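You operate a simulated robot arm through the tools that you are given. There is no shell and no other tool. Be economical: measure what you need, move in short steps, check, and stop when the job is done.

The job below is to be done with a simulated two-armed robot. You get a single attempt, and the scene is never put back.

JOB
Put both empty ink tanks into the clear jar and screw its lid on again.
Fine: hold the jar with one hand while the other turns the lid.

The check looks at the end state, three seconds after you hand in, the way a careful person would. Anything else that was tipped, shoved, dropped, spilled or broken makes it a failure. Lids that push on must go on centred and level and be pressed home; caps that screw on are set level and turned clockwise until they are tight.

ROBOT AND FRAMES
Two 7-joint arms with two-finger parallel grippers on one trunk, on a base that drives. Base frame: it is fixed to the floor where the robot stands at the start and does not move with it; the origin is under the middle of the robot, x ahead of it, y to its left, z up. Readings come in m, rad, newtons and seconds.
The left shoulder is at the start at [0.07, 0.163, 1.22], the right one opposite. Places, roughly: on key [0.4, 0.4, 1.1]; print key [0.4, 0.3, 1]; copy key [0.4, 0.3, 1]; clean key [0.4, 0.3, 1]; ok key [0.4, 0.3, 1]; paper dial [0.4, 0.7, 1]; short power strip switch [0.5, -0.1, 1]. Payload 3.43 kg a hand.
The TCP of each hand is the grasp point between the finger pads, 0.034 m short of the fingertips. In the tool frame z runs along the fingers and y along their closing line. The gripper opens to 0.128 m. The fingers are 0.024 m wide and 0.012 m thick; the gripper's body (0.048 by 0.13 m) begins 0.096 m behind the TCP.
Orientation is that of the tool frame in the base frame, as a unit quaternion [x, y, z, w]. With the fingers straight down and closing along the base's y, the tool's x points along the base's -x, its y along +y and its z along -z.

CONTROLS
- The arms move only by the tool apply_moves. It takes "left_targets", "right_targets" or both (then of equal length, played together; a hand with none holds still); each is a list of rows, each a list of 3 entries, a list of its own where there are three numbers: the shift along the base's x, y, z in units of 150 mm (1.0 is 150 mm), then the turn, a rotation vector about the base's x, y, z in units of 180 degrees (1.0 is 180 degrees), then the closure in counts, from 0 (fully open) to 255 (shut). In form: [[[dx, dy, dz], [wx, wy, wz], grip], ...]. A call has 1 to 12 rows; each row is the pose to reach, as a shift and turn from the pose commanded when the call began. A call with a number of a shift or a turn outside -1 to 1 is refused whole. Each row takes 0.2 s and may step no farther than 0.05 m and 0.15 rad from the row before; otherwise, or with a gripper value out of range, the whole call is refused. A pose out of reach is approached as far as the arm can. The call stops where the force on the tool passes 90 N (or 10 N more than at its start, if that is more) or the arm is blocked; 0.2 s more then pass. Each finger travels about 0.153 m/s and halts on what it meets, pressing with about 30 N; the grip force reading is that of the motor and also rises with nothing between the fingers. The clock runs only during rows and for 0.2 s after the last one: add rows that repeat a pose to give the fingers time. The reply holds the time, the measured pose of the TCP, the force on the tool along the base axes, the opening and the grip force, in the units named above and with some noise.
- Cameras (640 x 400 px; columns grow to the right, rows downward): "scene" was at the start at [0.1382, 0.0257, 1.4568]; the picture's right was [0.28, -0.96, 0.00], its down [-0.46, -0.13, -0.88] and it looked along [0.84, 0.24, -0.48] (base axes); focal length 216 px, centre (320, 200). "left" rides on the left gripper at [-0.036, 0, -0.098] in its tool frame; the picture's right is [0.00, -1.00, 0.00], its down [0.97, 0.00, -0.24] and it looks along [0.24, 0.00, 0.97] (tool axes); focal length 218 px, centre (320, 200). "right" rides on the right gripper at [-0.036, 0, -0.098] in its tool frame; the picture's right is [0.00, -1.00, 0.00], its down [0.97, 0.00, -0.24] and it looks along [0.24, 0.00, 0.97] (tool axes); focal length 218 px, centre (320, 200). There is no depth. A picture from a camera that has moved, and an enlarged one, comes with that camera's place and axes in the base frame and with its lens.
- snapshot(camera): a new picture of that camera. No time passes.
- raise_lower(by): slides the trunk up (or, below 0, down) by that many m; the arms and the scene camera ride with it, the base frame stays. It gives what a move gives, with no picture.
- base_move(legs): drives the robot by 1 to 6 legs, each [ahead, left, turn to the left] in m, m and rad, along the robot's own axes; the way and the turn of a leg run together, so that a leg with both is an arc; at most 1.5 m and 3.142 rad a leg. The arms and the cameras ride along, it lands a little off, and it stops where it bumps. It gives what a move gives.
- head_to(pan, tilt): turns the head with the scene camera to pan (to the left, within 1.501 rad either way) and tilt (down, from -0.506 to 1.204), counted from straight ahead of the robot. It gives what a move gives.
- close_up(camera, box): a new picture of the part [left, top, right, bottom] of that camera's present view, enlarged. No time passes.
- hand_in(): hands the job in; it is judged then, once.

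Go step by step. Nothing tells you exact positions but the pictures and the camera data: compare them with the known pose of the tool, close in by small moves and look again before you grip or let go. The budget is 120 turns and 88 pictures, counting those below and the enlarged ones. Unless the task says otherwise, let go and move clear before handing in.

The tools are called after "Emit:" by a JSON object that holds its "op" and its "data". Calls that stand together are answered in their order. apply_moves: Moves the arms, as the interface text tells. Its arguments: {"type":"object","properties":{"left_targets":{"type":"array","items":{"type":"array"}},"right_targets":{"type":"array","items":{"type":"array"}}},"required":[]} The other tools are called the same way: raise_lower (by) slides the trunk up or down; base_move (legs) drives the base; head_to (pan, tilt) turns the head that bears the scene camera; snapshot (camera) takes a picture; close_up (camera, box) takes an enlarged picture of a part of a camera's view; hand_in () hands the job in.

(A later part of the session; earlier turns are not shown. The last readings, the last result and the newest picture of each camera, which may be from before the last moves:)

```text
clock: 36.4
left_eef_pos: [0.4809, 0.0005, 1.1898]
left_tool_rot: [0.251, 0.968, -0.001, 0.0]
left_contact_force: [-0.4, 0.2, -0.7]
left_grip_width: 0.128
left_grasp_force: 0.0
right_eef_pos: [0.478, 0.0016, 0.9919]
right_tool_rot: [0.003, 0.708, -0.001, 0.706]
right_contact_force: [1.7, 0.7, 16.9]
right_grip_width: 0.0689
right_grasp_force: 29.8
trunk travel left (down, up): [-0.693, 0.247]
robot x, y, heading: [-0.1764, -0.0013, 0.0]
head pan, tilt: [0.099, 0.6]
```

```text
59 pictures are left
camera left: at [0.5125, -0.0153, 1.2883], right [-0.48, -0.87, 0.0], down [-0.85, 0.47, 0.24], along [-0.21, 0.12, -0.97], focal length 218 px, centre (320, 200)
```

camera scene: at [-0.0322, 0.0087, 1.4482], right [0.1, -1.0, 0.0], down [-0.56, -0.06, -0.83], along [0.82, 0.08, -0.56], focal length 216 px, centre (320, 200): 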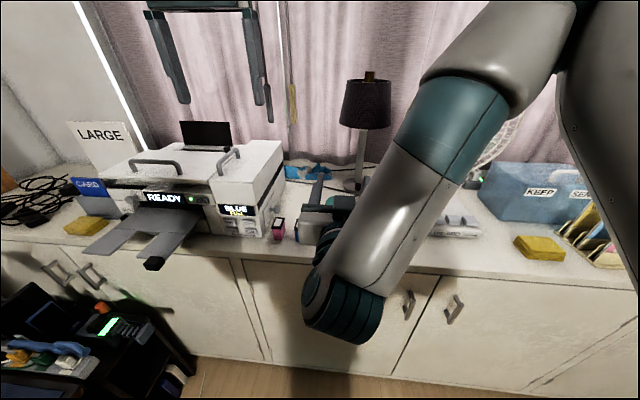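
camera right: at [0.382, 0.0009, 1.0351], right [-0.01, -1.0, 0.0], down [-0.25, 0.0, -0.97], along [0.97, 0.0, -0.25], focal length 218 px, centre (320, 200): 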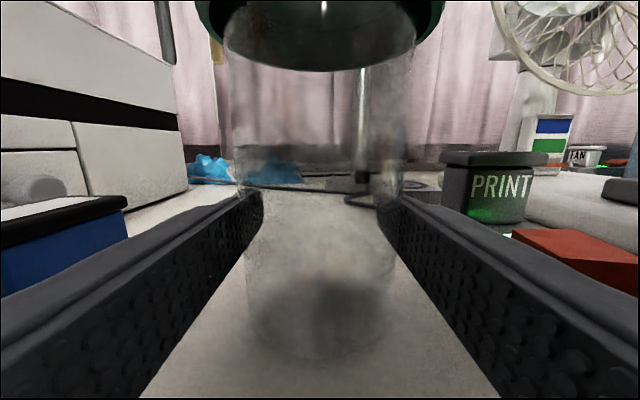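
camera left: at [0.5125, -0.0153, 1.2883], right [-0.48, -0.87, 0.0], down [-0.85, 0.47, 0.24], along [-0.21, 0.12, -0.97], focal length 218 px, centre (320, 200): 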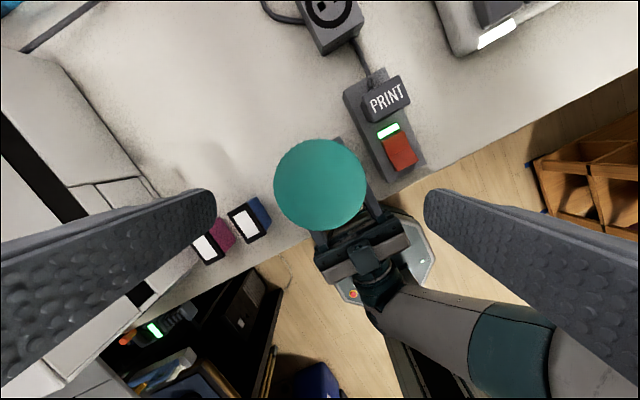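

The lid is centred under the hand at (0.483, 0.001). I'm lowering, gripping and turning further counter-clockwise.

Emit:
{"op": "apply_moves", "data": {"left_targets": [[[0.008, 0.005, -0.2], [0, 0, 0], 0], [[0.008, 0.005, -0.4], [0, 0, 0], 0], [[0.008, 0.005, -0.63], [0, 0, 0], 0], [[0.008, 0.005, -0.63], [0, 0, 0], 80], [[0.008, 0.005, -0.63], [0, 0, 0], 255], [[0.008, 0.005, -0.63], [0, 0, 0], 255]]}}

Emit:
{"op": "apply_moves", "data": {"left_targets": [[[0, 0, 0.003], [0, 0, 0.0475], 255], [[0, 0, 0.003], [0, 0, 0.095], 255], [[0, 0, 0.006], [0, 0, 0.1425], 255], [[0, 0, 0.006], [0, 0, 0.19], 255], [[0, 0, 0.009], [0, 0, 0.2375], 255], [[0, 0, 0.009], [0, 0, 0.285], 255], [[0, 0, 0.012], [0, 0, 0.3325], 255], [[0, 0, 0.015], [0, 0, 0.38], 255], [[0, 0, 0.015], [0, 0, 0.4275], 255], [[0, 0, 0.015], [0, 0, 0.475], 255]]}}

Emit:
{"op": "snapshot", "data": {"camera": "right"}}

```text
clock: 37.8
left_eef_pos: [0.4814, 0.0005, 1.0962]
left_tool_rot: [0.25, 0.968, -0.001, 0.001]
left_contact_force: [-2.2, -5.1, 1.1]
left_grip_width: 0.0821
left_grasp_force: 30.3
right_eef_pos: [0.4774, 0.0019, 0.9921]
right_tool_rot: [0.003, 0.708, -0.001, 0.706]
right_contact_force: [-0.3, 3.9, 11.8]
right_grip_width: 0.0687
right_grasp_force: 29.7
trunk travel left (down, up): [-0.693, 0.247]
robot x, y, heading: [-0.1694, -0.0025, -0.001]
head pan, tilt: [0.099, 0.6]
```

```text
clock: 40.0
left_eef_pos: [0.484, 0.0013, 1.0975]
left_tool_rot: [-0.476, 0.879, 0.0, 0.0]
left_contact_force: [1.4, -4.1, -2.0]
left_grip_width: 0.0824
left_grasp_force: 29.8
right_eef_pos: [0.478, 0.0019, 0.991]
right_tool_rot: [0.002, 0.709, 0.0, 0.705]
right_contact_force: [-0.4, 3.7, -0.4]
right_grip_width: 0.0697
right_grasp_force: 30.5
trunk travel left (down, up): [-0.693, 0.247]
robot x, y, heading: [-0.1708, 0.0013, -0.001]
head pan, tilt: [0.099, 0.6]
```

```text
58 pictures are left
camera right: at [0.3822, 0.0009, 1.028], right [-0.01, -1.0, 0.0], down [-0.24, 0.0, -0.97], along [0.97, -0.01, -0.25], focal length 218 px, centre (320, 200)
```

right: 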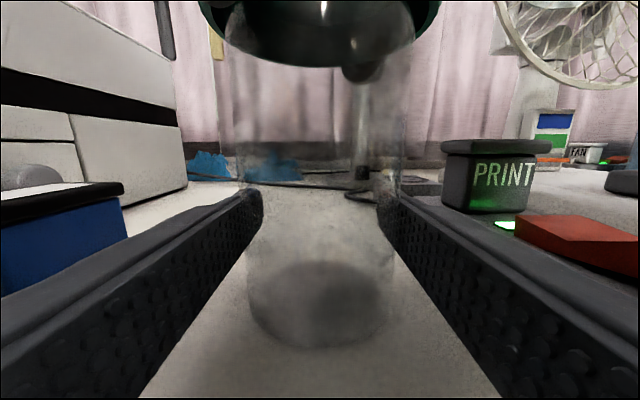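

The lid is still held by the thread. I'll turn on to the wrist's limit and check the forces.

Emit:
{"op": "apply_moves", "data": {"left_targets": [[[0, 0, 0.002], [0, 0, 0.0475], 255], [[0, 0, 0.004], [0, 0, 0.095], 255], [[0, 0, 0.006], [0, 0, 0.1425], 255], [[0, 0, 0.006], [0, 0, 0.1425], 255], [[0, 0, 0.006], [0, 0, 0.1425], 0], [[0, 0, 0.006], [0, 0, 0.1425], 0]]}}

Emit:
{"op": "snapshot", "data": {"camera": "left"}}

Emit:
{"op": "snapshot", "data": {"camera": "right"}}

```text
clock: 41.4
left_eef_pos: [0.484, 0.0021, 1.0968]
left_tool_rot: [-0.658, 0.753, 0.0, 0.0]
left_contact_force: [0.1, 0.0, -0.2]
left_grip_width: 0.1276
left_grasp_force: 0.0
right_eef_pos: [0.4793, 0.0009, 0.9908]
right_tool_rot: [0.003, 0.709, -0.001, 0.705]
right_contact_force: [0.0, 0.2, -0.4]
right_grip_width: 0.0694
right_grasp_force: 30.4
trunk travel left (down, up): [-0.693, 0.247]
robot x, y, heading: [-0.1708, -0.0012, 0.002]
head pan, tilt: [0.099, 0.6]
```

```text
57 pictures are left
camera left: at [0.4888, 0.0386, 1.1958], right [0.99, -0.13, 0.0], down [-0.13, -0.96, 0.24], along [-0.03, -0.24, -0.97], focal length 218 px, centre (320, 200)
```

left: 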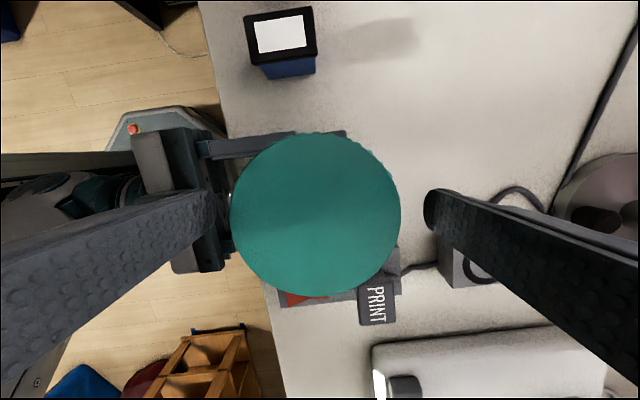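

```text
56 pictures are left
camera right: at [0.3822, 0.0008, 1.0279], right [-0.01, -1.0, 0.0], down [-0.25, 0.0, -0.97], along [0.97, -0.01, -0.25], focal length 218 px, centre (320, 200)
```

right: 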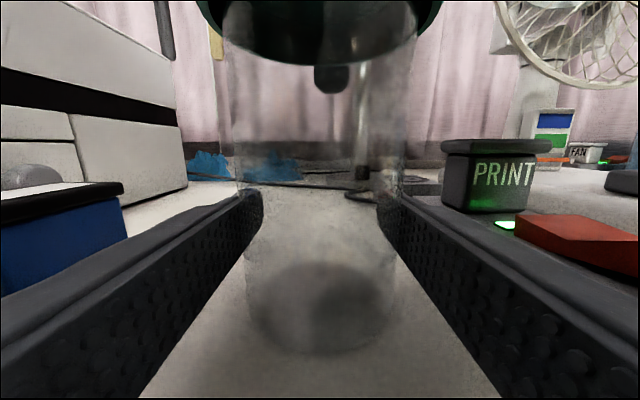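

I've opened. Now winding back fully for another long counter-clockwise turn, gripping slightly lower on the lid.

Emit:
{"op": "apply_moves", "data": {"left_targets": [[[-0.012, -0.01, 0], [0, 0, -0.0475], 0], [[-0.012, -0.01, 0], [0, 0, -0.095], 0], [[-0.012, -0.01, 0], [0, 0, -0.1425], 0], [[-0.012, -0.01, 0], [0, 0, -0.19], 0], [[-0.012, -0.01, 0], [0, 0, -0.2375], 0], [[-0.012, -0.01, 0], [0, 0, -0.285], 0], [[-0.012, -0.01, 0], [0, 0, -0.3325], 0], [[-0.012, -0.01, 0], [0, 0, -0.38], 0], [[-0.012, -0.01, 0], [0, 0, -0.4275], 0], [[-0.012, -0.01, 0], [0, 0, -0.475], 0], [[-0.012, -0.01, 0], [0, 0, -0.5225], 0], [[-0.012, -0.01, 0], [0, 0, -0.57], 0]]}}

Emit:
{"op": "apply_moves", "data": {"left_targets": [[[0, 0, 0], [0, 0, -0.0475], 0], [[0, 0, 0], [0, 0, -0.095], 0], [[0, 0, 0], [0, 0, -0.1425], 0], [[0, 0, -0.01], [0, 0, -0.19], 0], [[0, 0, -0.02], [0, 0, -0.2375], 0], [[0, 0, -0.025], [0, 0, -0.285], 0], [[0, 0, -0.025], [0, 0, -0.3325], 0], [[0, 0, -0.025], [0, 0, -0.35], 80], [[0, 0, -0.025], [0, 0, -0.35], 255], [[0, 0, -0.025], [0, 0, -0.35], 255]]}}

Emit:
{"op": "apply_moves", "data": {"left_targets": [[[0, 0, 0.002], [0, 0, 0.0475], 255], [[0, 0, 0.004], [0, 0, 0.095], 255], [[0, 0, 0.006], [0, 0, 0.1425], 255], [[0, 0, 0.007], [0, 0, 0.19], 255], [[0, 0, 0.008], [0, 0, 0.2375], 255], [[0, 0, 0.01], [0, 0, 0.285], 255], [[0, 0, 0.012], [0, 0, 0.3325], 255], [[0, 0, 0.014], [0, 0, 0.38], 255], [[0, 0, 0.016], [0, 0, 0.4275], 255], [[0, 0, 0.018], [0, 0, 0.475], 255]]}}

Emit:
{"op": "snapshot", "data": {"camera": "right"}}

```text
clock: 44.0
left_eef_pos: [0.4819, -0.0017, 1.0977]
left_tool_rot: [0.177, 0.984, 0.0, 0.0]
left_contact_force: [0.4, -0.8, -0.6]
left_grip_width: 0.1279
left_grasp_force: 0.0
right_eef_pos: [0.4786, 0.0006, 0.9904]
right_tool_rot: [0.004, 0.709, -0.002, 0.705]
right_contact_force: [-0.5, -0.1, -1.0]
right_grip_width: 0.0695
right_grasp_force: 29.8
trunk travel left (down, up): [-0.693, 0.247]
robot x, y, heading: [-0.1721, 0.001, -0.002]
head pan, tilt: [0.099, 0.6]
```

```text
clock: 46.2
left_eef_pos: [0.4828, -0.0003, 1.0948]
left_tool_rot: [0.664, 0.748, -0.001, -0.001]
left_contact_force: [-3.0, -0.1, 0.8]
left_grip_width: 0.0819
left_grasp_force: 30.3
right_eef_pos: [0.4801, 0.0008, 0.9913]
right_tool_rot: [0.004, 0.709, -0.002, 0.705]
right_contact_force: [2.0, 0.4, -2.0]
right_grip_width: 0.0693
right_grasp_force: 30.1
trunk travel left (down, up): [-0.693, 0.247]
robot x, y, heading: [-0.1697, -0.0032, -0.005]
head pan, tilt: [0.099, 0.6]
```

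```text
clock: 48.4
left_eef_pos: [0.4817, -0.0009, 1.0956]
left_tool_rot: [-0.021, 1.0, -0.001, -0.001]
left_contact_force: [-2.2, 5.5, -1.8]
left_grip_width: 0.0825
left_grasp_force: 30.0
right_eef_pos: [0.4789, 0.0005, 0.9911]
right_tool_rot: [0.003, 0.709, -0.001, 0.705]
right_contact_force: [1.7, -5.4, 0.3]
right_grip_width: 0.0663
right_grasp_force: 30.0
trunk travel left (down, up): [-0.693, 0.247]
robot x, y, heading: [-0.1744, -0.0019, -0.005]
head pan, tilt: [0.099, 0.6]
```

```text
55 pictures are left
camera right: at [0.3826, 0.0002, 1.0279], right [-0.01, -1.0, 0.0], down [-0.24, 0.0, -0.97], along [0.97, -0.01, -0.25], focal length 218 px, centre (320, 200)
```

right: 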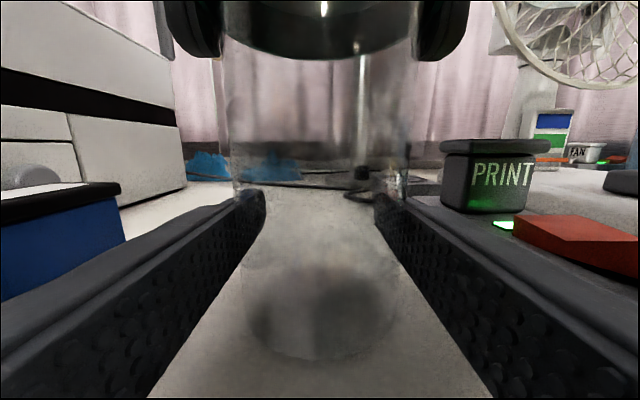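

The right grip width changed (0.070→0.066), so the jar may be turning in the right hand instead of the lid unscrewing. I'll look at it from the scene camera.

Emit:
{"op": "close_up", "data": {"camera": "scene", "box": [220, 120, 460, 270]}}

Emit:
{"op": "close_up", "data": {"camera": "right", "box": [200, 0, 440, 150]}}

```text
2.67 times, centred on (340, 195) of scene
camera zoom: at [-0.0321, 0.0091, 1.4412], right [0.1, -1.0, 0.0], down [-0.56, -0.06, -0.82], along [0.82, 0.08, -0.57], focal length 575 px, centre (267, 213)
```

zoom: 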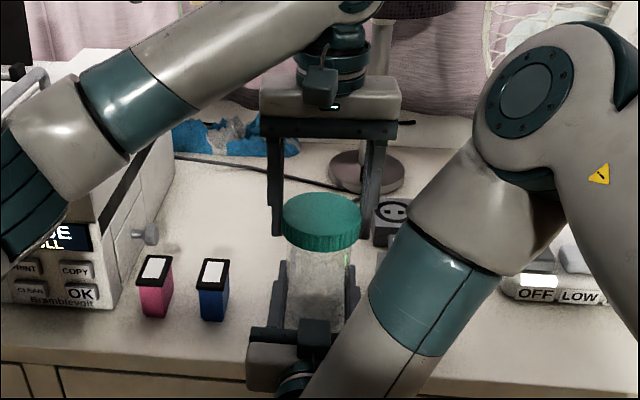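

```text
2.67 times, centred on (320, 75) of right
camera zoom: at [0.3826, 0.0002, 1.0279], right [-0.01, -1.0, 0.0], down [-0.24, 0.0, -0.97], along [0.97, -0.01, -0.25], focal length 582 px, centre (320, 533)
```

zoom: 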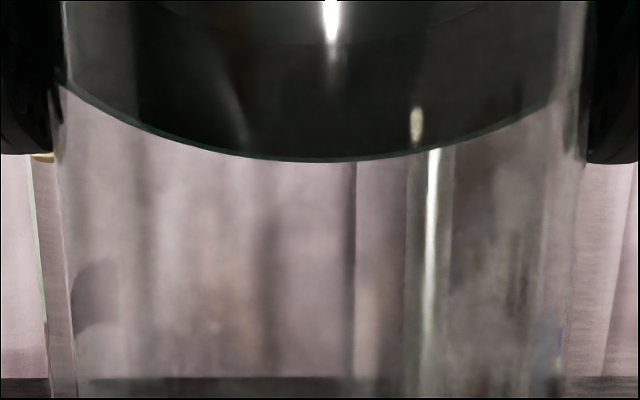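

The scene view is clear and the lid is level. I'll turn the rest of the way to +80° and watch the forces.

Emit:
{"op": "apply_moves", "data": {"left_targets": [[[0, 0, 0.002], [0, 0, 0.0475], 255], [[0, 0, 0.004], [0, 0, 0.095], 255], [[0, 0, 0.006], [0, 0, 0.1425], 255], [[0, 0, 0.007], [0, 0, 0.19], 255], [[0, 0, 0.008], [0, 0, 0.2375], 255], [[0, 0, 0.01], [0, 0, 0.285], 255], [[0, 0, 0.012], [0, 0, 0.3325], 255], [[0, 0, 0.014], [0, 0, 0.38], 255], [[0, 0, 0.016], [0, 0, 0.4275], 255]]}}

Emit:
{"op": "close_up", "data": {"camera": "scene", "box": [300, 170, 380, 250]}}

```text
clock: 50.4
left_eef_pos: [0.4807, -0.0013, 1.0983]
left_tool_rot: [-0.636, 0.772, 0.003, -0.001]
left_contact_force: [-18.2, 19.0, 1.0]
left_grip_width: 0.0819
left_grasp_force: 29.3
right_eef_pos: [0.4798, 0.001, 0.9914]
right_tool_rot: [0.003, 0.708, -0.001, 0.706]
right_contact_force: [18.4, -19.5, -2.1]
right_grip_width: 0.0746
right_grasp_force: 29.9
trunk travel left (down, up): [-0.693, 0.247]
robot x, y, heading: [-0.1726, 0.0012, 0.001]
head pan, tilt: [0.099, 0.6]
```

```text
5.00 times, centred on (340, 210) of scene
camera zoom: at [-0.0322, 0.0092, 1.4412], right [0.1, -1.0, 0.0], down [-0.56, -0.06, -0.82], along [0.82, 0.08, -0.57], focal length 1078 px, centre (220, 150)
```

zoom: 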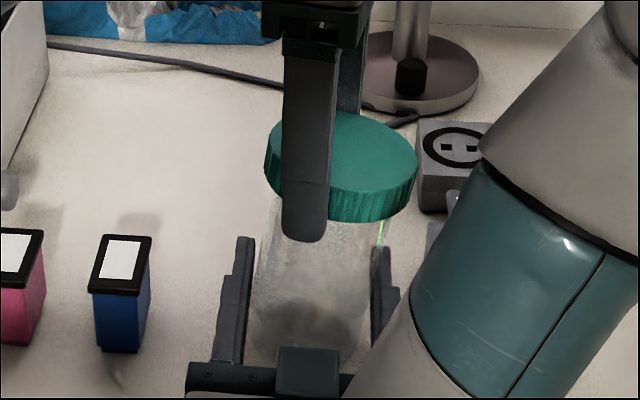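

The jar and lid are turning and tilting together, so the lid seems jammed on the jar. I'll release the left hand and look at how it settles.

Emit:
{"op": "apply_moves", "data": {"left_targets": [[[0, 0, 0], [0, 0, 0], 80], [[0, 0, 0], [0, 0, 0], 0], [[0, 0, 0.3], [0, 0, 0], 0], [[0, 0, 0.6], [0, 0, 0], 0], [[0, 0.3, 0.8], [0, 0, 0], 0], [[0, 0.6, 0.8], [0, 0, 0], 0], [[0, 0.9, 0.8], [0, 0, 0], 0]]}}

Emit:
{"op": "close_up", "data": {"camera": "scene", "box": [300, 170, 380, 250]}}

Emit:
{"op": "snapshot", "data": {"camera": "right"}}

```text
refused: row 5 steps farther than a row can; nothing moved
```

```text
5.00 times, centred on (340, 210) of scene
camera zoom: at [-0.0322, 0.0092, 1.4412], right [0.1, -1.0, 0.0], down [-0.56, -0.06, -0.82], along [0.82, 0.08, -0.57], focal length 1078 px, centre (220, 150)
```

zoom: 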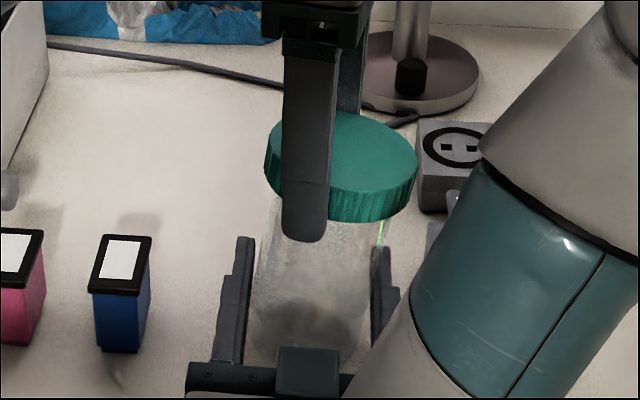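

```text
50 pictures are left
camera right: at [0.3823, 0.0013, 1.0283], right [0.0, -1.0, 0.0], down [-0.24, 0.0, -0.97], along [0.97, 0.0, -0.24], focal length 218 px, centre (320, 200)
```

right: 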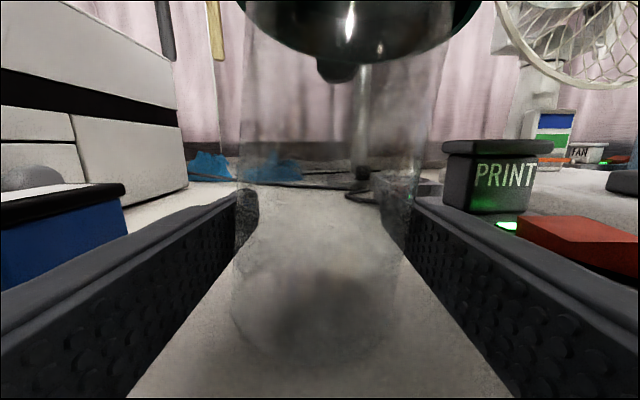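

Nothing moved; a row step was too large. I'll release with smaller steps and check the jar.

Emit:
{"op": "apply_moves", "data": {"left_targets": [[[0, 0, 0], [0, 0, 0], 80], [[0, 0, 0], [0, 0, 0], 0], [[0, 0, 0.2], [0, 0, 0], 0], [[0, 0, 0.4], [0, 0, 0], 0], [[0, 0, 0.6], [0, 0, 0], 0]]}}

Emit:
{"op": "close_up", "data": {"camera": "scene", "box": [300, 170, 380, 250]}}

```text
clock: 51.6
left_eef_pos: [0.4814, -0.0011, 1.1893]
left_tool_rot: [-0.637, 0.771, 0.0, 0.0]
left_contact_force: [-0.5, -0.8, -0.1]
left_grip_width: 0.1281
left_grasp_force: 0.0
right_eef_pos: [0.4789, 0.0021, 0.9909]
right_tool_rot: [0.003, 0.708, -0.001, 0.706]
right_contact_force: [-0.6, 0.2, -1.1]
right_grip_width: 0.074
right_grasp_force: 29.3
trunk travel left (down, up): [-0.693, 0.247]
robot x, y, heading: [-0.1713, -0.0009, -0.003]
head pan, tilt: [0.099, 0.6]
```

```text
5.00 times, centred on (340, 210) of scene
camera zoom: at [-0.0331, 0.009, 1.4412], right [0.1, -1.0, 0.0], down [-0.56, -0.06, -0.83], along [0.82, 0.08, -0.56], focal length 1078 px, centre (220, 150)
```

zoom: 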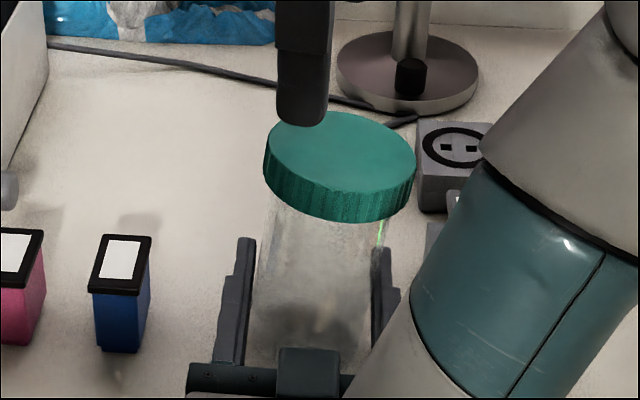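

The jar leans in the right grip. I'll loosen the right hand a little so the jar stands up on its own base between the fingers, then inspect the lid.

Emit:
{"op": "apply_moves", "data": {"right_targets": [[[0, 0, 0], [0, 0, 0], 98], [[0, 0, 0], [0, 0, 0], 90], [[0, 0, 0], [0, 0, 0], 84], [[0, 0, 0], [0, 0, 0], 80], [[0, 0, 0], [0, 0, 0], 80]]}}

Emit:
{"op": "close_up", "data": {"camera": "scene", "box": [300, 170, 380, 250]}}

Emit:
{"op": "snapshot", "data": {"camera": "right"}}

```text
clock: 52.8
left_eef_pos: [0.4823, -0.0001, 1.1872]
left_tool_rot: [-0.638, 0.77, 0.0, -0.001]
left_contact_force: [-0.9, -0.5, -0.5]
left_grip_width: 0.1278
left_grasp_force: 0.0
right_eef_pos: [0.48, 0.001, 0.9917]
right_tool_rot: [0.003, 0.708, -0.002, 0.706]
right_contact_force: [0.2, -0.4, 0.3]
right_grip_width: 0.0881
right_grasp_force: 0.1
trunk travel left (down, up): [-0.693, 0.247]
robot x, y, heading: [-0.1736, -0.0026, 0.0]
head pan, tilt: [0.099, 0.6]
```

```text
5.00 times, centred on (340, 210) of scene
camera zoom: at [-0.0322, 0.0092, 1.4412], right [0.1, -1.0, 0.0], down [-0.56, -0.06, -0.82], along [0.82, 0.08, -0.57], focal length 1078 px, centre (220, 150)
```

zoom: 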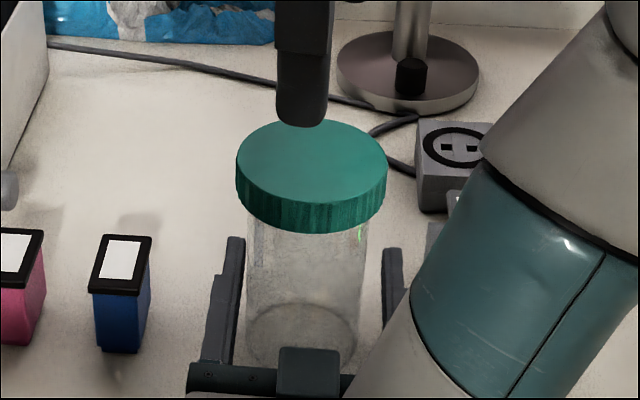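

```text
47 pictures are left
camera right: at [0.3822, 0.0009, 1.028], right [-0.01, -1.0, 0.0], down [-0.25, 0.0, -0.97], along [0.97, -0.01, -0.25], focal length 218 px, centre (320, 200)
```

right: 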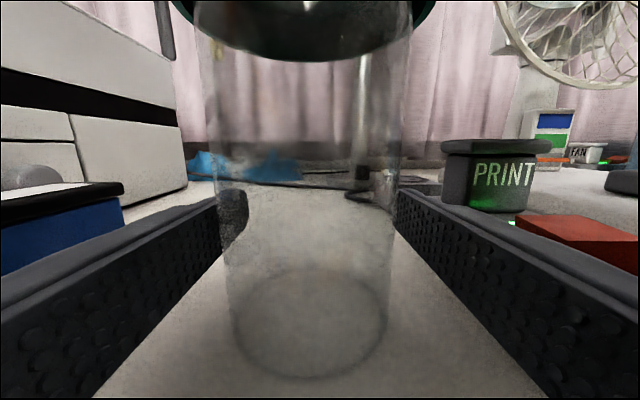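

The jar stands upright again with the lid level. I'll regrip the jar with the right hand while winding the left wrist back at height.

Emit:
{"op": "apply_moves", "data": {"left_targets": [[[0, 0, 0], [0, 0, -0.0475], 0], [[0, 0, 0], [0, 0, -0.095], 0], [[0, 0, 0], [0, 0, -0.1425], 0], [[0, 0, 0], [0, 0, -0.19], 0], [[0, 0, 0], [0, 0, -0.2375], 0], [[0, 0, 0], [0, 0, -0.285], 0], [[0, 0, 0], [0, 0, -0.3325], 0], [[0, 0, 0], [0, 0, -0.38], 0], [[0, 0, 0], [0, 0, -0.4275], 0], [[0, 0, 0], [0, 0, -0.475], 0], [[0, 0, 0], [0, 0, -0.5225], 0], [[0, 0, 0], [0, 0, -0.57], 0]], "right_targets": [[[0, 0.02, 0], [0, 0, 0], 85], [[0, 0.02, 0], [0, 0, 0], 95], [[0, 0.02, 0], [0, 0, 0], 100], [[0, 0.02, 0], [0, 0, 0], 105], [[0, 0.02, 0], [0, 0, 0], 110], [[0, 0.02, 0], [0, 0, 0], 115], [[0, 0.02, 0], [0, 0, 0], 120], [[0, 0.02, 0], [0, 0, 0], 255], [[0, 0.02, 0], [0, 0, 0], 255], [[0, 0.02, 0], [0, 0, 0], 255], [[0, 0.02, 0], [0, 0, 0], 255], [[0, 0.02, 0], [0, 0, 0], 255]]}}

Emit:
{"op": "apply_moves", "data": {"left_targets": [[[0, 0, 0], [0, 0, -0.0475], 0], [[0, 0, 0], [0, 0, -0.095], 0], [[0, 0, 0], [0, 0, -0.1425], 0], [[0, 0, 0], [0, 0, -0.19], 0], [[0, 0, 0], [0, 0, -0.2375], 0], [[0, 0, 0], [0, 0, -0.285], 0], [[0, 0, 0], [0, 0, -0.3325], 0]]}}

Emit:
{"op": "snapshot", "data": {"camera": "left"}}

```text
clock: 55.4
left_eef_pos: [0.4812, 0.0007, 1.189]
left_tool_rot: [0.205, 0.979, 0.0, -0.001]
left_contact_force: [-0.8, -0.5, 0.6]
left_grip_width: 0.1276
left_grasp_force: 0.0
right_eef_pos: [0.4788, 0.0039, 0.992]
right_tool_rot: [0.003, 0.708, -0.002, 0.706]
right_contact_force: [-0.3, -0.2, 1.7]
right_grip_width: 0.0706
right_grasp_force: 30.0
trunk travel left (down, up): [-0.693, 0.247]
robot x, y, heading: [-0.171, -0.0005, -0.004]
head pan, tilt: [0.099, 0.6]
```

```text
clock: 57.0
left_eef_pos: [0.4817, -0.0004, 1.1894]
left_tool_rot: [0.665, 0.746, 0.0, 0.0]
left_contact_force: [1.3, -1.1, 0.2]
left_grip_width: 0.1276
left_grasp_force: 0.0
right_eef_pos: [0.4798, 0.0038, 0.9909]
right_tool_rot: [0.002, 0.709, 0.0, 0.705]
right_contact_force: [0.4, -0.5, 0.9]
right_grip_width: 0.071
right_grasp_force: 29.9
trunk travel left (down, up): [-0.693, 0.247]
robot x, y, heading: [-0.172, 0.0009, 0.001]
head pan, tilt: [0.099, 0.6]
```

```text
46 pictures are left
camera left: at [0.4863, -0.0343, 1.2869], right [-0.99, -0.11, 0.0], down [-0.11, 0.96, 0.24], along [-0.03, 0.24, -0.97], focal length 218 px, centre (320, 200)
```

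left: 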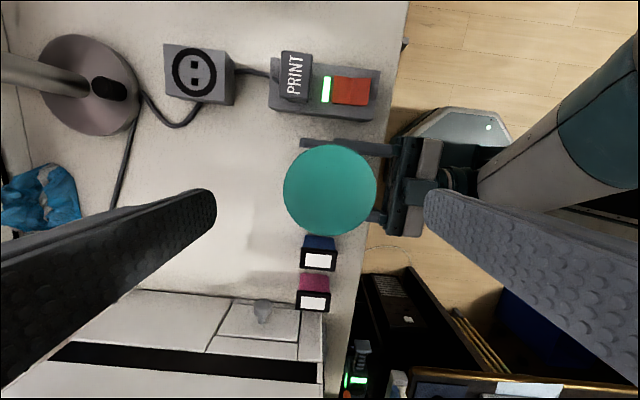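

The lid is now at about (0.473, 0.004), top z≈1.095. I'm descending for a deep grip, then turning counter-clockwise with a steady slight lift.

Emit:
{"op": "apply_moves", "data": {"left_targets": [[[-0.03, 0.015, -0.2], [0, 0, 0], 0], [[-0.058, 0.028, -0.4], [0, 0, 0], 0], [[-0.058, 0.028, -0.66], [0, 0, 0], 0], [[-0.058, 0.028, -0.66], [0, 0, 0], 80], [[-0.058, 0.028, -0.66], [0, 0, 0], 255], [[-0.058, 0.028, -0.66], [0, 0, 0], 255]]}}

Emit:
{"op": "apply_moves", "data": {"left_targets": [[[0, 0, 0.002], [0, 0, 0.0475], 255], [[0, 0, 0.004], [0, 0, 0.095], 255], [[0, 0, 0.006], [0, 0, 0.1425], 255], [[0, 0, 0.008], [0, 0, 0.19], 255], [[0, 0, 0.01], [0, 0, 0.2375], 255]]}}

```text
clock: 58.4
left_eef_pos: [0.4725, 0.0023, 1.0887]
left_tool_rot: [0.664, 0.747, -0.001, -0.001]
left_contact_force: [-7.0, -2.0, 0.2]
left_grip_width: 0.0816
left_grasp_force: 30.2
right_eef_pos: [0.479, 0.0051, 0.9912]
right_tool_rot: [0.004, 0.709, -0.002, 0.705]
right_contact_force: [5.5, 2.4, 0.6]
right_grip_width: 0.0709
right_grasp_force: 30.3
trunk travel left (down, up): [-0.693, 0.247]
robot x, y, heading: [-0.1706, 0.0003, -0.001]
head pan, tilt: [0.099, 0.6]
```

```text
clock: 59.6
left_eef_pos: [0.4733, 0.0041, 1.0902]
left_tool_rot: [0.345, 0.939, 0.0, 0.0]
left_contact_force: [-0.5, -1.0, -1.5]
left_grip_width: 0.0832
left_grasp_force: 30.1
right_eef_pos: [0.4804, 0.0047, 0.99]
right_tool_rot: [0.003, 0.709, -0.001, 0.705]
right_contact_force: [1.0, 0.9, 1.0]
right_grip_width: 0.067
right_grasp_force: 30.1
trunk travel left (down, up): [-0.693, 0.247]
robot x, y, heading: [-0.1711, -0.0003, -0.0]
head pan, tilt: [0.099, 0.6]
```

Side forces are small. I'll keep turning counter-clockwise with a bit more lift and see whether the lid comes free.

Emit:
{"op": "apply_moves", "data": {"left_targets": [[[0, 0, 0.003], [0, 0, 0.0475], 255], [[0, 0, 0.006], [0, 0, 0.095], 255], [[0, 0, 0.009], [0, 0, 0.1425], 255], [[0, 0, 0.012], [0, 0, 0.19], 255], [[0, 0, 0.015], [0, 0, 0.2375], 255], [[0, 0, 0.018], [0, 0, 0.285], 255], [[0, 0, 0.021], [0, 0, 0.3325], 255], [[0, 0, 0.024], [0, 0, 0.38], 255]]}}

Emit:
{"op": "snapshot", "data": {"camera": "right"}}

```text
clock: 61.4
left_eef_pos: [0.4731, 0.0028, 1.0944]
left_tool_rot: [-0.242, 0.97, -0.001, -0.001]
left_contact_force: [-0.4, 0.9, -1.4]
left_grip_width: 0.0831
left_grasp_force: 29.8
right_eef_pos: [0.481, 0.0036, 0.9912]
right_tool_rot: [0.003, 0.709, -0.001, 0.705]
right_contact_force: [1.0, -0.2, 1.0]
right_grip_width: 0.071
right_grasp_force: 29.9
trunk travel left (down, up): [-0.693, 0.247]
robot x, y, heading: [-0.1703, 0.0012, -0.001]
head pan, tilt: [0.099, 0.6]
```

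```text
45 pictures are left
camera right: at [0.3824, 0.0042, 1.028], right [-0.01, -1.0, 0.0], down [-0.25, 0.0, -0.97], along [0.97, -0.01, -0.25], focal length 218 px, centre (320, 200)
```

right: 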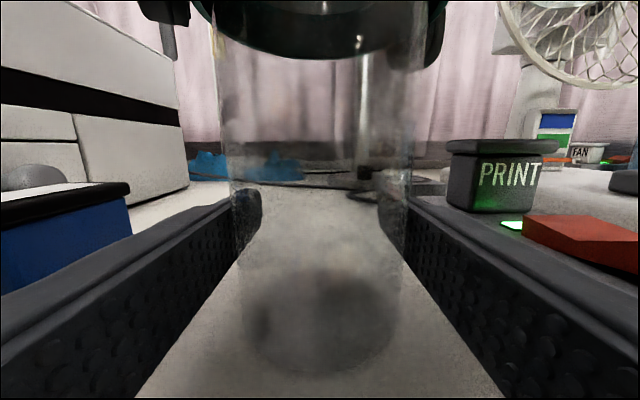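

The jar stays on the table while the lid has risen ~6 mm with almost no force, which is a good sign. I'll lift slowly.

Emit:
{"op": "apply_moves", "data": {"left_targets": [[[0, 0, 0.03], [0, 0, 0.02], 255], [[0, 0, 0.06], [0, 0, 0.04], 255], [[0, 0, 0.09], [0, 0, 0.06], 255]]}}

Emit:
{"op": "snapshot", "data": {"camera": "right"}}

```text
clock: 62.2
left_eef_pos: [0.4721, 0.0044, 1.108]
left_tool_rot: [-0.331, 0.943, 0.001, -0.001]
left_contact_force: [1.3, -4.0, -28.1]
left_grip_width: 0.0819
left_grasp_force: 30.3
right_eef_pos: [0.4792, 0.0047, 0.9927]
right_tool_rot: [0.003, 0.707, -0.001, 0.707]
right_contact_force: [-2.0, 4.3, 27.6]
right_grip_width: 0.0711
right_grasp_force: 30.0
trunk travel left (down, up): [-0.693, 0.247]
robot x, y, heading: [-0.1684, -0.0013, -0.001]
head pan, tilt: [0.099, 0.6]
```

```text
44 pictures are left
camera right: at [0.3827, 0.0044, 1.0293], right [-0.01, -1.0, 0.0], down [-0.24, 0.01, -0.97], along [0.97, -0.01, -0.24], focal length 218 px, centre (320, 200)
```

right: 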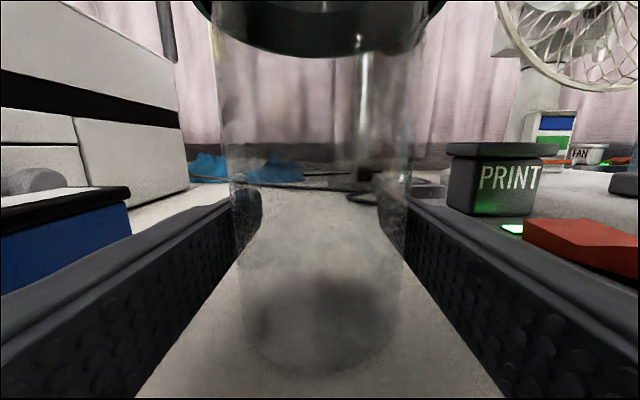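

28 N of pull and the thread still holds. I'll keep turning counter-clockwise under this tension; if it is unscrewing, the force will fall.

Emit:
{"op": "apply_moves", "data": {"left_targets": [[[0, 0, 0], [0, 0, 0.0475], 255], [[0, 0, 0], [0, 0, 0.095], 255]]}}

Emit:
{"op": "apply_moves", "data": {"left_targets": [[[0, 0, 0], [0, 0, 0.0475], 255], [[0, 0, 0], [0, 0, 0.095], 255], [[0, 0, 0], [0, 0, 0.14], 255]]}}

```text
clock: 62.8
left_eef_pos: [0.473, 0.0034, 1.1084]
left_tool_rot: [-0.469, 0.883, -0.002, 0.001]
left_contact_force: [0.5, -0.7, -0.8]
left_grip_width: 0.0831
left_grasp_force: 30.1
right_eef_pos: [0.4777, 0.0036, 0.9889]
right_tool_rot: [0.003, 0.711, -0.002, 0.703]
right_contact_force: [0.1, 0.4, 2.5]
right_grip_width: 0.0711
right_grasp_force: 29.4
trunk travel left (down, up): [-0.693, 0.247]
robot x, y, heading: [-0.1713, -0.0004, -0.008]
head pan, tilt: [0.099, 0.6]
```

```text
clock: 63.6
left_eef_pos: [0.4737, 0.0033, 1.1089]
left_tool_rot: [-0.649, 0.761, -0.001, 0.001]
left_contact_force: [2.3, -1.1, 5.9]
left_grip_width: 0.0826
left_grasp_force: 29.7
right_eef_pos: [0.4794, 0.0048, 0.9905]
right_tool_rot: [0.003, 0.709, -0.001, 0.705]
right_contact_force: [-1.4, 1.8, -7.0]
right_grip_width: 0.0709
right_grasp_force: 29.4
trunk travel left (down, up): [-0.693, 0.247]
robot x, y, heading: [-0.1721, 0.0004, -0.003]
head pan, tilt: [0.099, 0.6]
```

The force fell and then reversed, with the jar grip steady, so the lid really is unscrewing. Testing a lift now.

Emit:
{"op": "apply_moves", "data": {"left_targets": [[[0, 0, 0.03], [0, 0, 0.01], 255], [[0, 0, 0.06], [0, 0, 0.02], 255]]}}

Emit:
{"op": "close_up", "data": {"camera": "scene", "box": [300, 170, 380, 250]}}

```text
clock: 64.2
left_eef_pos: [0.4727, 0.0025, 1.1157]
left_tool_rot: [-0.673, 0.739, 0.001, -0.002]
left_contact_force: [6.1, -8.8, -26.5]
left_grip_width: 0.0825
left_grasp_force: 29.9
right_eef_pos: [0.4798, 0.0056, 0.9946]
right_tool_rot: [0.003, 0.706, 0.0, 0.708]
right_contact_force: [-7.4, 7.9, 24.1]
right_grip_width: 0.0709
right_grasp_force: 29.8
trunk travel left (down, up): [-0.693, 0.247]
robot x, y, heading: [-0.1708, -0.0013, -0.005]
head pan, tilt: [0.099, 0.6]
```

```text
5.00 times, centred on (340, 210) of scene
camera zoom: at [-0.0322, 0.0092, 1.4412], right [0.1, -1.0, 0.0], down [-0.56, -0.06, -0.82], along [0.82, 0.08, -0.57], focal length 1078 px, centre (220, 150)
```

zoom: 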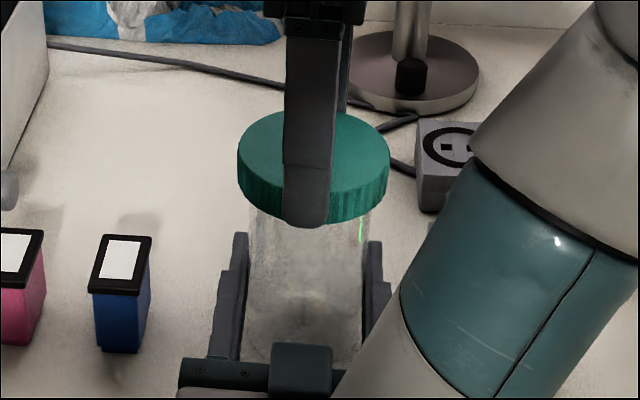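

It is still engaged and the lid has slid down in the pads. I'll open, wind back, take a deeper grip and do another long counter-clockwise turn.

Emit:
{"op": "apply_moves", "data": {"left_targets": [[[0, 0, -0.03], [0, 0, 0], 80], [[0, 0, -0.06], [0, 0, -0.0475], 0], [[0, 0, -0.09], [0, 0, -0.095], 0], [[0, 0, -0.12], [0, 0, -0.1425], 0], [[0, 0, -0.14], [0, 0, -0.19], 0], [[0, 0, -0.14], [0, 0, -0.2375], 0], [[0, 0, -0.14], [0, 0, -0.285], 0], [[0, 0, -0.14], [0, 0, -0.3325], 0], [[0, 0, -0.14], [0, 0, -0.38], 0], [[0, 0, -0.14], [0, 0, -0.4275], 0], [[0, 0, -0.14], [0, 0, -0.475], 0], [[0, 0, -0.14], [0, 0, -0.5225], 0]]}}

Emit:
{"op": "apply_moves", "data": {"left_targets": [[[0, 0, 0], [0, 0, -0.0475], 0], [[0, 0, 0], [0, 0, -0.095], 0], [[0, 0, 0], [0, 0, -0.1425], 0], [[0, 0, 0], [0, 0, -0.19], 0], [[0, 0, 0], [0, 0, -0.2375], 0], [[0, 0, 0], [0, 0, -0.285], 0], [[0, 0, 0], [0, 0, -0.3325], 0], [[0, 0, 0], [0, 0, -0.38], 0], [[0, 0, 0], [0, 0, -0.4275], 0], [[0, 0, 0], [0, 0, -0.4275], 80], [[0, 0, 0], [0, 0, -0.4275], 255], [[0, 0, 0], [0, 0, -0.4275], 255]]}}

Emit:
{"op": "apply_moves", "data": {"left_targets": [[[0, 0, 0.001], [0, 0, 0.0475], 255], [[0, 0, 0.002], [0, 0, 0.095], 255], [[0, 0, 0.004], [0, 0, 0.1425], 255], [[0, 0, 0.006], [0, 0, 0.19], 255], [[0, 0, 0.008], [0, 0, 0.2375], 255], [[0, 0, 0.01], [0, 0, 0.285], 255], [[0, 0, 0.012], [0, 0, 0.3325], 255], [[0, 0, 0.014], [0, 0, 0.38], 255], [[0, 0, 0.016], [0, 0, 0.4275], 255], [[0, 0, 0.018], [0, 0, 0.475], 255]]}}

```text
clock: 66.8
left_eef_pos: [0.4725, 0.0037, 1.0966]
left_tool_rot: [0.084, 0.996, 0.0, 0.0]
left_contact_force: [0.2, 0.4, -0.1]
left_grip_width: 0.1278
left_grasp_force: 0.0
right_eef_pos: [0.4791, 0.0051, 0.9912]
right_tool_rot: [0.003, 0.709, -0.001, 0.705]
right_contact_force: [0.3, 0.2, -0.7]
right_grip_width: 0.071
right_grasp_force: 29.8
trunk travel left (down, up): [-0.693, 0.247]
robot x, y, heading: [-0.1722, -0.0011, -0.002]
head pan, tilt: [0.099, 0.6]
```

```text
clock: 69.4
left_eef_pos: [0.473, 0.004, 1.0959]
left_tool_rot: [0.685, 0.729, 0.0, -0.001]
left_contact_force: [3.8, -0.2, 0.9]
left_grip_width: 0.0817
left_grasp_force: 30.2
right_eef_pos: [0.48, 0.0036, 0.9917]
right_tool_rot: [0.003, 0.709, -0.001, 0.705]
right_contact_force: [-3.6, 0.6, -0.1]
right_grip_width: 0.071
right_grasp_force: 30.0
trunk travel left (down, up): [-0.693, 0.247]
robot x, y, heading: [-0.1745, 0.0031, 0.001]
head pan, tilt: [0.099, 0.6]
```

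```text
clock: 71.6
left_eef_pos: [0.4746, 0.0037, 1.0985]
left_tool_rot: [0.007, 1.0, 0.0, -0.001]
left_contact_force: [1.9, 4.5, -1.0]
left_grip_width: 0.083
left_grasp_force: 29.7
right_eef_pos: [0.4791, 0.0045, 0.9908]
right_tool_rot: [0.002, 0.709, -0.001, 0.706]
right_contact_force: [-2.2, -3.9, 0.7]
right_grip_width: 0.071
right_grasp_force: 29.5
trunk travel left (down, up): [-0.693, 0.247]
robot x, y, heading: [-0.1735, 0.0023, -0.004]
head pan, tilt: [0.099, 0.6]
```

The jar grip is steady now. I'm continuing counter-clockwise, then testing a lift.

Emit:
{"op": "apply_moves", "data": {"left_targets": [[[0, 0, 0.002], [0, 0, 0.0475], 255], [[0, 0, 0.004], [0, 0, 0.095], 255], [[0, 0, 0.006], [0, 0, 0.1425], 255], [[0, 0, 0.008], [0, 0, 0.19], 255], [[0, 0, 0.01], [0, 0, 0.2375], 255], [[0, 0, 0.012], [0, 0, 0.285], 255], [[0, 0, 0.014], [0, 0, 0.3325], 255], [[0, 0, 0.016], [0, 0, 0.38], 255], [[0, 0, 0.018], [0, 0, 0.4275], 255], [[0, 0, 0.02], [0, 0, 0.46], 255]]}}

Emit:
{"op": "apply_moves", "data": {"left_targets": [[[0, 0, 0.03], [0, 0, 0], 255], [[0, 0, 0.05], [0, 0, 0], 255]]}}

```text
clock: 73.8
left_eef_pos: [0.4727, 0.0034, 1.1022]
left_tool_rot: [-0.656, 0.755, -0.001, 0.0]
left_contact_force: [1.5, -0.4, -1.1]
left_grip_width: 0.0829
left_grasp_force: 29.9
right_eef_pos: [0.4783, 0.0051, 0.9919]
right_tool_rot: [0.003, 0.709, -0.001, 0.705]
right_contact_force: [-1.0, 1.6, 0.1]
right_grip_width: 0.071
right_grasp_force: 29.8
trunk travel left (down, up): [-0.693, 0.247]
robot x, y, heading: [-0.1694, -0.0004, -0.001]
head pan, tilt: [0.099, 0.6]
```

```text
clock: 74.4
left_eef_pos: [0.4726, 0.0036, 1.1072]
left_tool_rot: [-0.656, 0.755, 0.002, -0.001]
left_contact_force: [6.4, -5.4, -30.2]
left_grip_width: 0.0827
left_grasp_force: 30.1
right_eef_pos: [0.4792, 0.0048, 0.9949]
right_tool_rot: [0.004, 0.706, 0.0, 0.708]
right_contact_force: [-7.0, 6.4, 28.5]
right_grip_width: 0.0713
right_grasp_force: 30.2
trunk travel left (down, up): [-0.693, 0.247]
robot x, y, heading: [-0.1726, 0.0032, -0.002]
head pan, tilt: [0.099, 0.6]
```

It still holds. I'll relax the tension and compare the lid's height with the earlier scene close-up to tell whether it is rising at all.

Emit:
{"op": "apply_moves", "data": {"left_targets": [[[0, 0, -0.05], [0, 0, 0], 255], [[0, 0, -0.05], [0, 0, 0], 80], [[0, 0, -0.05], [0, 0, 0], 0], [[0, 0, 0.2], [0, 0, 0], 0], [[0, 0, 0.4], [0, 0, 0], 0]]}}

Emit:
{"op": "close_up", "data": {"camera": "scene", "box": [300, 170, 380, 250]}}

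Emit:
{"op": "close_up", "data": {"camera": "right", "box": [200, 0, 440, 150]}}

```text
clock: 75.6
left_eef_pos: [0.4713, 0.0042, 1.1704]
left_tool_rot: [-0.654, 0.756, -0.001, -0.001]
left_contact_force: [0.0, 0.7, 0.7]
left_grip_width: 0.1284
left_grasp_force: 0.1
right_eef_pos: [0.4781, 0.0062, 0.9905]
right_tool_rot: [0.004, 0.709, -0.001, 0.705]
right_contact_force: [-0.2, -0.6, 0.4]
right_grip_width: 0.0708
right_grasp_force: 30.4
trunk travel left (down, up): [-0.693, 0.247]
robot x, y, heading: [-0.172, -0.0022, -0.003]
head pan, tilt: [0.099, 0.6]
```

```text
5.00 times, centred on (340, 210) of scene
camera zoom: at [-0.0327, 0.0089, 1.4412], right [0.1, -1.0, 0.0], down [-0.56, -0.06, -0.83], along [0.82, 0.08, -0.56], focal length 1078 px, centre (220, 150)
```

zoom: 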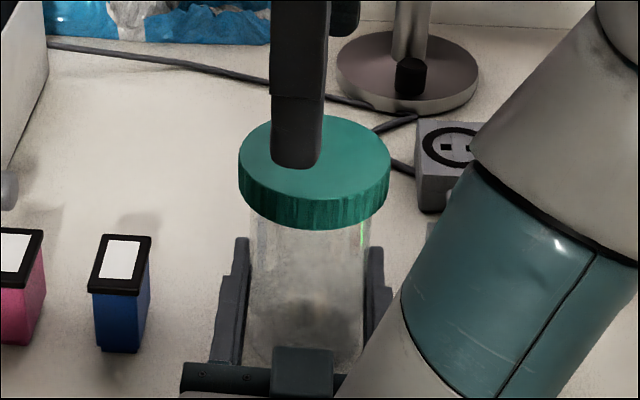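

```text
2.67 times, centred on (320, 75) of right
camera zoom: at [0.3819, 0.0039, 1.028], right [-0.01, -1.0, 0.0], down [-0.25, 0.0, -0.97], along [0.97, -0.01, -0.25], focal length 582 px, centre (320, 533)
```

zoom: 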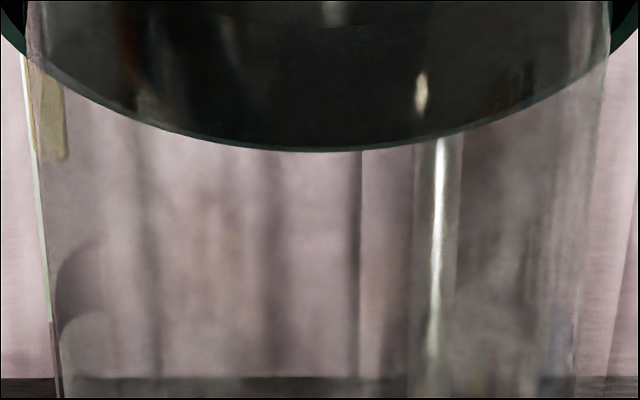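

The lid sits about 4 mm above its original seat and CCW just makes something slip, as if it were against the end of its thread. I'll grip deeply and turn it clockwise a quarter to re-engage cleanly, then try counter-clockwise again.

Emit:
{"op": "apply_moves", "data": {"left_targets": [[[0, 0, -0.2], [0, 0, 0], 0], [[0, 0, -0.4], [0, 0, 0], 0], [[0, 0, -0.53], [0, 0, 0], 0], [[0, 0, -0.53], [0, 0, 0], 80], [[0, 0, -0.53], [0, 0, 0], 255], [[0, 0, -0.53], [0, 0, 0], 255]]}}

Emit:
{"op": "apply_moves", "data": {"left_targets": [[[0, 0, 0], [0, 0, -0.0475], 255], [[0, 0, 0], [0, 0, -0.095], 255], [[0, 0, 0], [0, 0, -0.1425], 255], [[0, 0, 0], [0, 0, -0.19], 255]]}}

Emit:
{"op": "apply_moves", "data": {"left_targets": [[[0, 0, 0], [0, 0, -0.0475], 255], [[0, 0, 0], [0, 0, -0.095], 255], [[0, 0, 0], [0, 0, -0.1425], 255], [[0, 0, 0], [0, 0, -0.19], 255]]}}

```text
clock: 77.0
left_eef_pos: [0.473, 0.0037, 1.0901]
left_tool_rot: [-0.655, 0.756, 0.0, 0.0]
left_contact_force: [-1.4, 1.5, 0.6]
left_grip_width: 0.0828
left_grasp_force: 30.0
right_eef_pos: [0.4788, 0.004, 0.9907]
right_tool_rot: [0.004, 0.709, -0.001, 0.705]
right_contact_force: [1.0, 0.0, -0.6]
right_grip_width: 0.0711
right_grasp_force: 30.2
trunk travel left (down, up): [-0.693, 0.247]
robot x, y, heading: [-0.1692, 0.0041, -0.0]
head pan, tilt: [0.099, 0.6]
```

```text
clock: 78.0
left_eef_pos: [0.4726, 0.0037, 1.0891]
left_tool_rot: [-0.403, 0.915, 0.0, -0.001]
left_contact_force: [-8.3, 1.4, 1.7]
left_grip_width: 0.0828
left_grasp_force: 29.7
right_eef_pos: [0.4805, 0.004, 0.9904]
right_tool_rot: [0.004, 0.709, -0.002, 0.705]
right_contact_force: [8.9, -1.5, -3.4]
right_grip_width: 0.0709
right_grasp_force: 29.8
trunk travel left (down, up): [-0.693, 0.247]
robot x, y, heading: [-0.1698, -0.003, 0.004]
head pan, tilt: [0.099, 0.6]
```

```text
clock: 79.0
left_eef_pos: [0.4731, 0.0029, 1.0907]
left_tool_rot: [-0.117, 0.993, 0.001, 0.0]
left_contact_force: [-9.2, 4.7, 1.7]
left_grip_width: 0.0826
left_grasp_force: 29.6
right_eef_pos: [0.48, 0.005, 0.9913]
right_tool_rot: [0.002, 0.709, -0.001, 0.706]
right_contact_force: [10.5, -5.8, -2.8]
right_grip_width: 0.0709
right_grasp_force: 29.7
trunk travel left (down, up): [-0.693, 0.247]
robot x, y, heading: [-0.1686, 0.0014, 0.0]
head pan, tilt: [0.099, 0.6]
```

Clockwise turned without any slip. Now back counter-clockwise past the earlier point with a small rise.

Emit:
{"op": "apply_moves", "data": {"left_targets": [[[0, 0, 0.001], [0, 0, 0.0475], 255], [[0, 0, 0.002], [0, 0, 0.095], 255], [[0, 0, 0.004], [0, 0, 0.1425], 255], [[0, 0, 0.006], [0, 0, 0.19], 255], [[0, 0, 0.008], [0, 0, 0.2375], 255], [[0, 0, 0.01], [0, 0, 0.285], 255]]}}

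Emit:
{"op": "apply_moves", "data": {"left_targets": [[[0, 0, 0.002], [0, 0, 0.0475], 255], [[0, 0, 0.004], [0, 0, 0.095], 255], [[0, 0, 0.006], [0, 0, 0.1425], 255], [[0, 0, 0.008], [0, 0, 0.16], 255]]}}

Emit:
{"op": "apply_moves", "data": {"left_targets": [[[0, 0, 0.02], [0, 0, 0], 255], [[0, 0, 0.04], [0, 0, 0], 255]]}}

```text
clock: 80.4
left_eef_pos: [0.4738, 0.0043, 1.0904]
left_tool_rot: [-0.537, 0.844, 0.0, 0.0]
left_contact_force: [0.1, 4.1, -6.6]
left_grip_width: 0.0827
left_grasp_force: 30.3
right_eef_pos: [0.4794, 0.0042, 0.9915]
right_tool_rot: [0.003, 0.708, -0.001, 0.706]
right_contact_force: [0.2, -3.3, 5.6]
right_grip_width: 0.0711
right_grasp_force: 30.2
trunk travel left (down, up): [-0.693, 0.247]
robot x, y, heading: [-0.174, -0.0011, -0.002]
head pan, tilt: [0.099, 0.6]
```

```text
clock: 81.4
left_eef_pos: [0.4726, 0.0038, 1.0931]
left_tool_rot: [0.73, -0.684, 0.0, 0.0]
left_contact_force: [-0.9, 0.3, 0.0]
left_grip_width: 0.0829
left_grasp_force: 30.1
right_eef_pos: [0.4797, 0.0044, 0.9907]
right_tool_rot: [0.003, 0.709, -0.001, 0.705]
right_contact_force: [-0.3, 0.6, -0.4]
right_grip_width: 0.0711
right_grasp_force: 30.3
trunk travel left (down, up): [-0.693, 0.247]
robot x, y, heading: [-0.1671, 0.0035, -0.003]
head pan, tilt: [0.099, 0.6]
```

```text
clock: 82.0
left_eef_pos: [0.4731, 0.0039, 1.0974]
left_tool_rot: [0.729, -0.685, 0.0, -0.001]
left_contact_force: [-0.4, -0.3, 0.6]
left_grip_width: 0.0827
left_grasp_force: 30.0
right_eef_pos: [0.4801, 0.0051, 0.9901]
right_tool_rot: [0.004, 0.709, -0.002, 0.706]
right_contact_force: [-0.1, 0.5, -1.4]
right_grip_width: 0.0709
right_grasp_force: 29.7
trunk travel left (down, up): [-0.693, 0.247]
robot x, y, heading: [-0.1681, 0.003, -0.005]
head pan, tilt: [0.099, 0.6]
```

The lid is free now (zero force while rising). I'm lifting it clear and carrying it to the free spot near (0.57, 0.08).

Emit:
{"op": "apply_moves", "data": {"left_targets": [[[0, 0, 0.1], [0, 0, 0], 255], [[0, 0, 0.3], [0, 0, 0], 255], [[0, 0, 0.6], [0, 0, 0], 255], [[0.2, 0.18, 0.6], [0, 0, 0], 255], [[0.4, 0.36, 0.6], [0, 0, 0], 255], [[0.65, 0.5, 0.6], [0, 0, 0], 255], [[0.65, 0.5, 0.3], [0, 0, 0], 255], [[0.65, 0.5, 0.0], [0, 0, 0], 255], [[0.65, 0.5, -0.3], [0, 0, 0], 255]]}}

Emit:
{"op": "snapshot", "data": {"camera": "left"}}

Emit:
{"op": "close_up", "data": {"camera": "scene", "box": [220, 120, 460, 270]}}

```text
clock: 84.0
left_eef_pos: [0.5715, 0.0786, 1.0537]
left_tool_rot: [0.729, -0.685, 0.001, -0.001]
left_contact_force: [-1.0, -0.4, -0.2]
left_grip_width: 0.0825
left_grasp_force: 30.1
right_eef_pos: [0.481, 0.0047, 0.9903]
right_tool_rot: [0.004, 0.71, -0.001, 0.705]
right_contact_force: [0.4, 0.5, -0.5]
right_grip_width: 0.071
right_grasp_force: 29.7
trunk travel left (down, up): [-0.693, 0.247]
robot x, y, heading: [-0.1711, -0.0008, -0.004]
head pan, tilt: [0.099, 0.6]
```

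```text
40 pictures are left
camera left: at [0.5698, 0.1164, 1.1518], right [1.0, 0.06, 0.0], down [0.06, -0.97, 0.24], along [0.01, -0.24, -0.97], focal length 218 px, centre (320, 200)
```

left: 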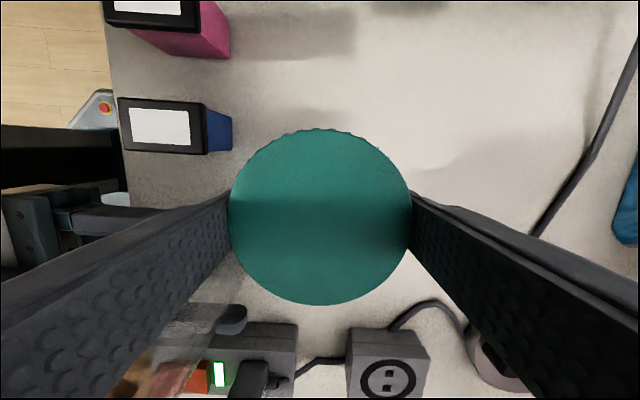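

```text
2.67 times, centred on (340, 195) of scene
camera zoom: at [-0.0309, 0.0093, 1.4412], right [0.1, -1.0, 0.0], down [-0.56, -0.06, -0.82], along [0.82, 0.08, -0.57], focal length 575 px, centre (267, 213)
```

zoom: 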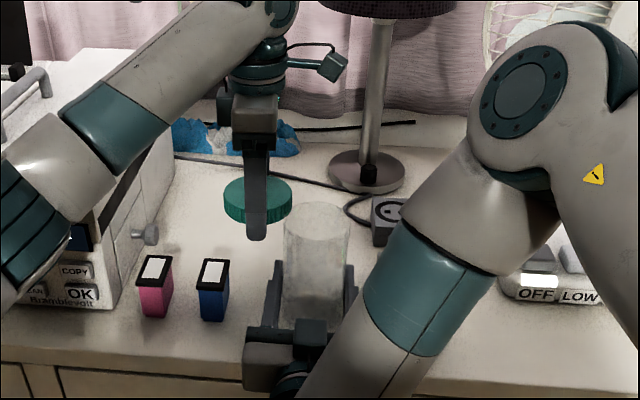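

The lid is over clear table. I'm lowering until the fingertips are just above the surface, then opening gently.

Emit:
{"op": "apply_moves", "data": {"left_targets": [[[0, 0, -0.15], [0, 0, 0], 255], [[0, 0, -0.3], [0, 0, 0], 255], [[0, 0, -0.4], [0, 0, 0], 255], [[0, 0, -0.43], [0, 0, 0], 255], [[0, 0, -0.45], [0, 0, 0], 255]]}}

```text
clock: 85.2
left_eef_pos: [0.5702, 0.0792, 0.9854]
left_tool_rot: [0.729, -0.684, 0.0, 0.0]
left_contact_force: [1.2, 0.2, 0.2]
left_grip_width: 0.083
left_grasp_force: 30.4
right_eef_pos: [0.48, 0.0037, 0.9911]
right_tool_rot: [0.003, 0.709, -0.001, 0.705]
right_contact_force: [-0.4, -0.2, -1.0]
right_grip_width: 0.0714
right_grasp_force: 29.8
trunk travel left (down, up): [-0.693, 0.247]
robot x, y, heading: [-0.1702, -0.0004, 0.0]
head pan, tilt: [0.099, 0.6]
```

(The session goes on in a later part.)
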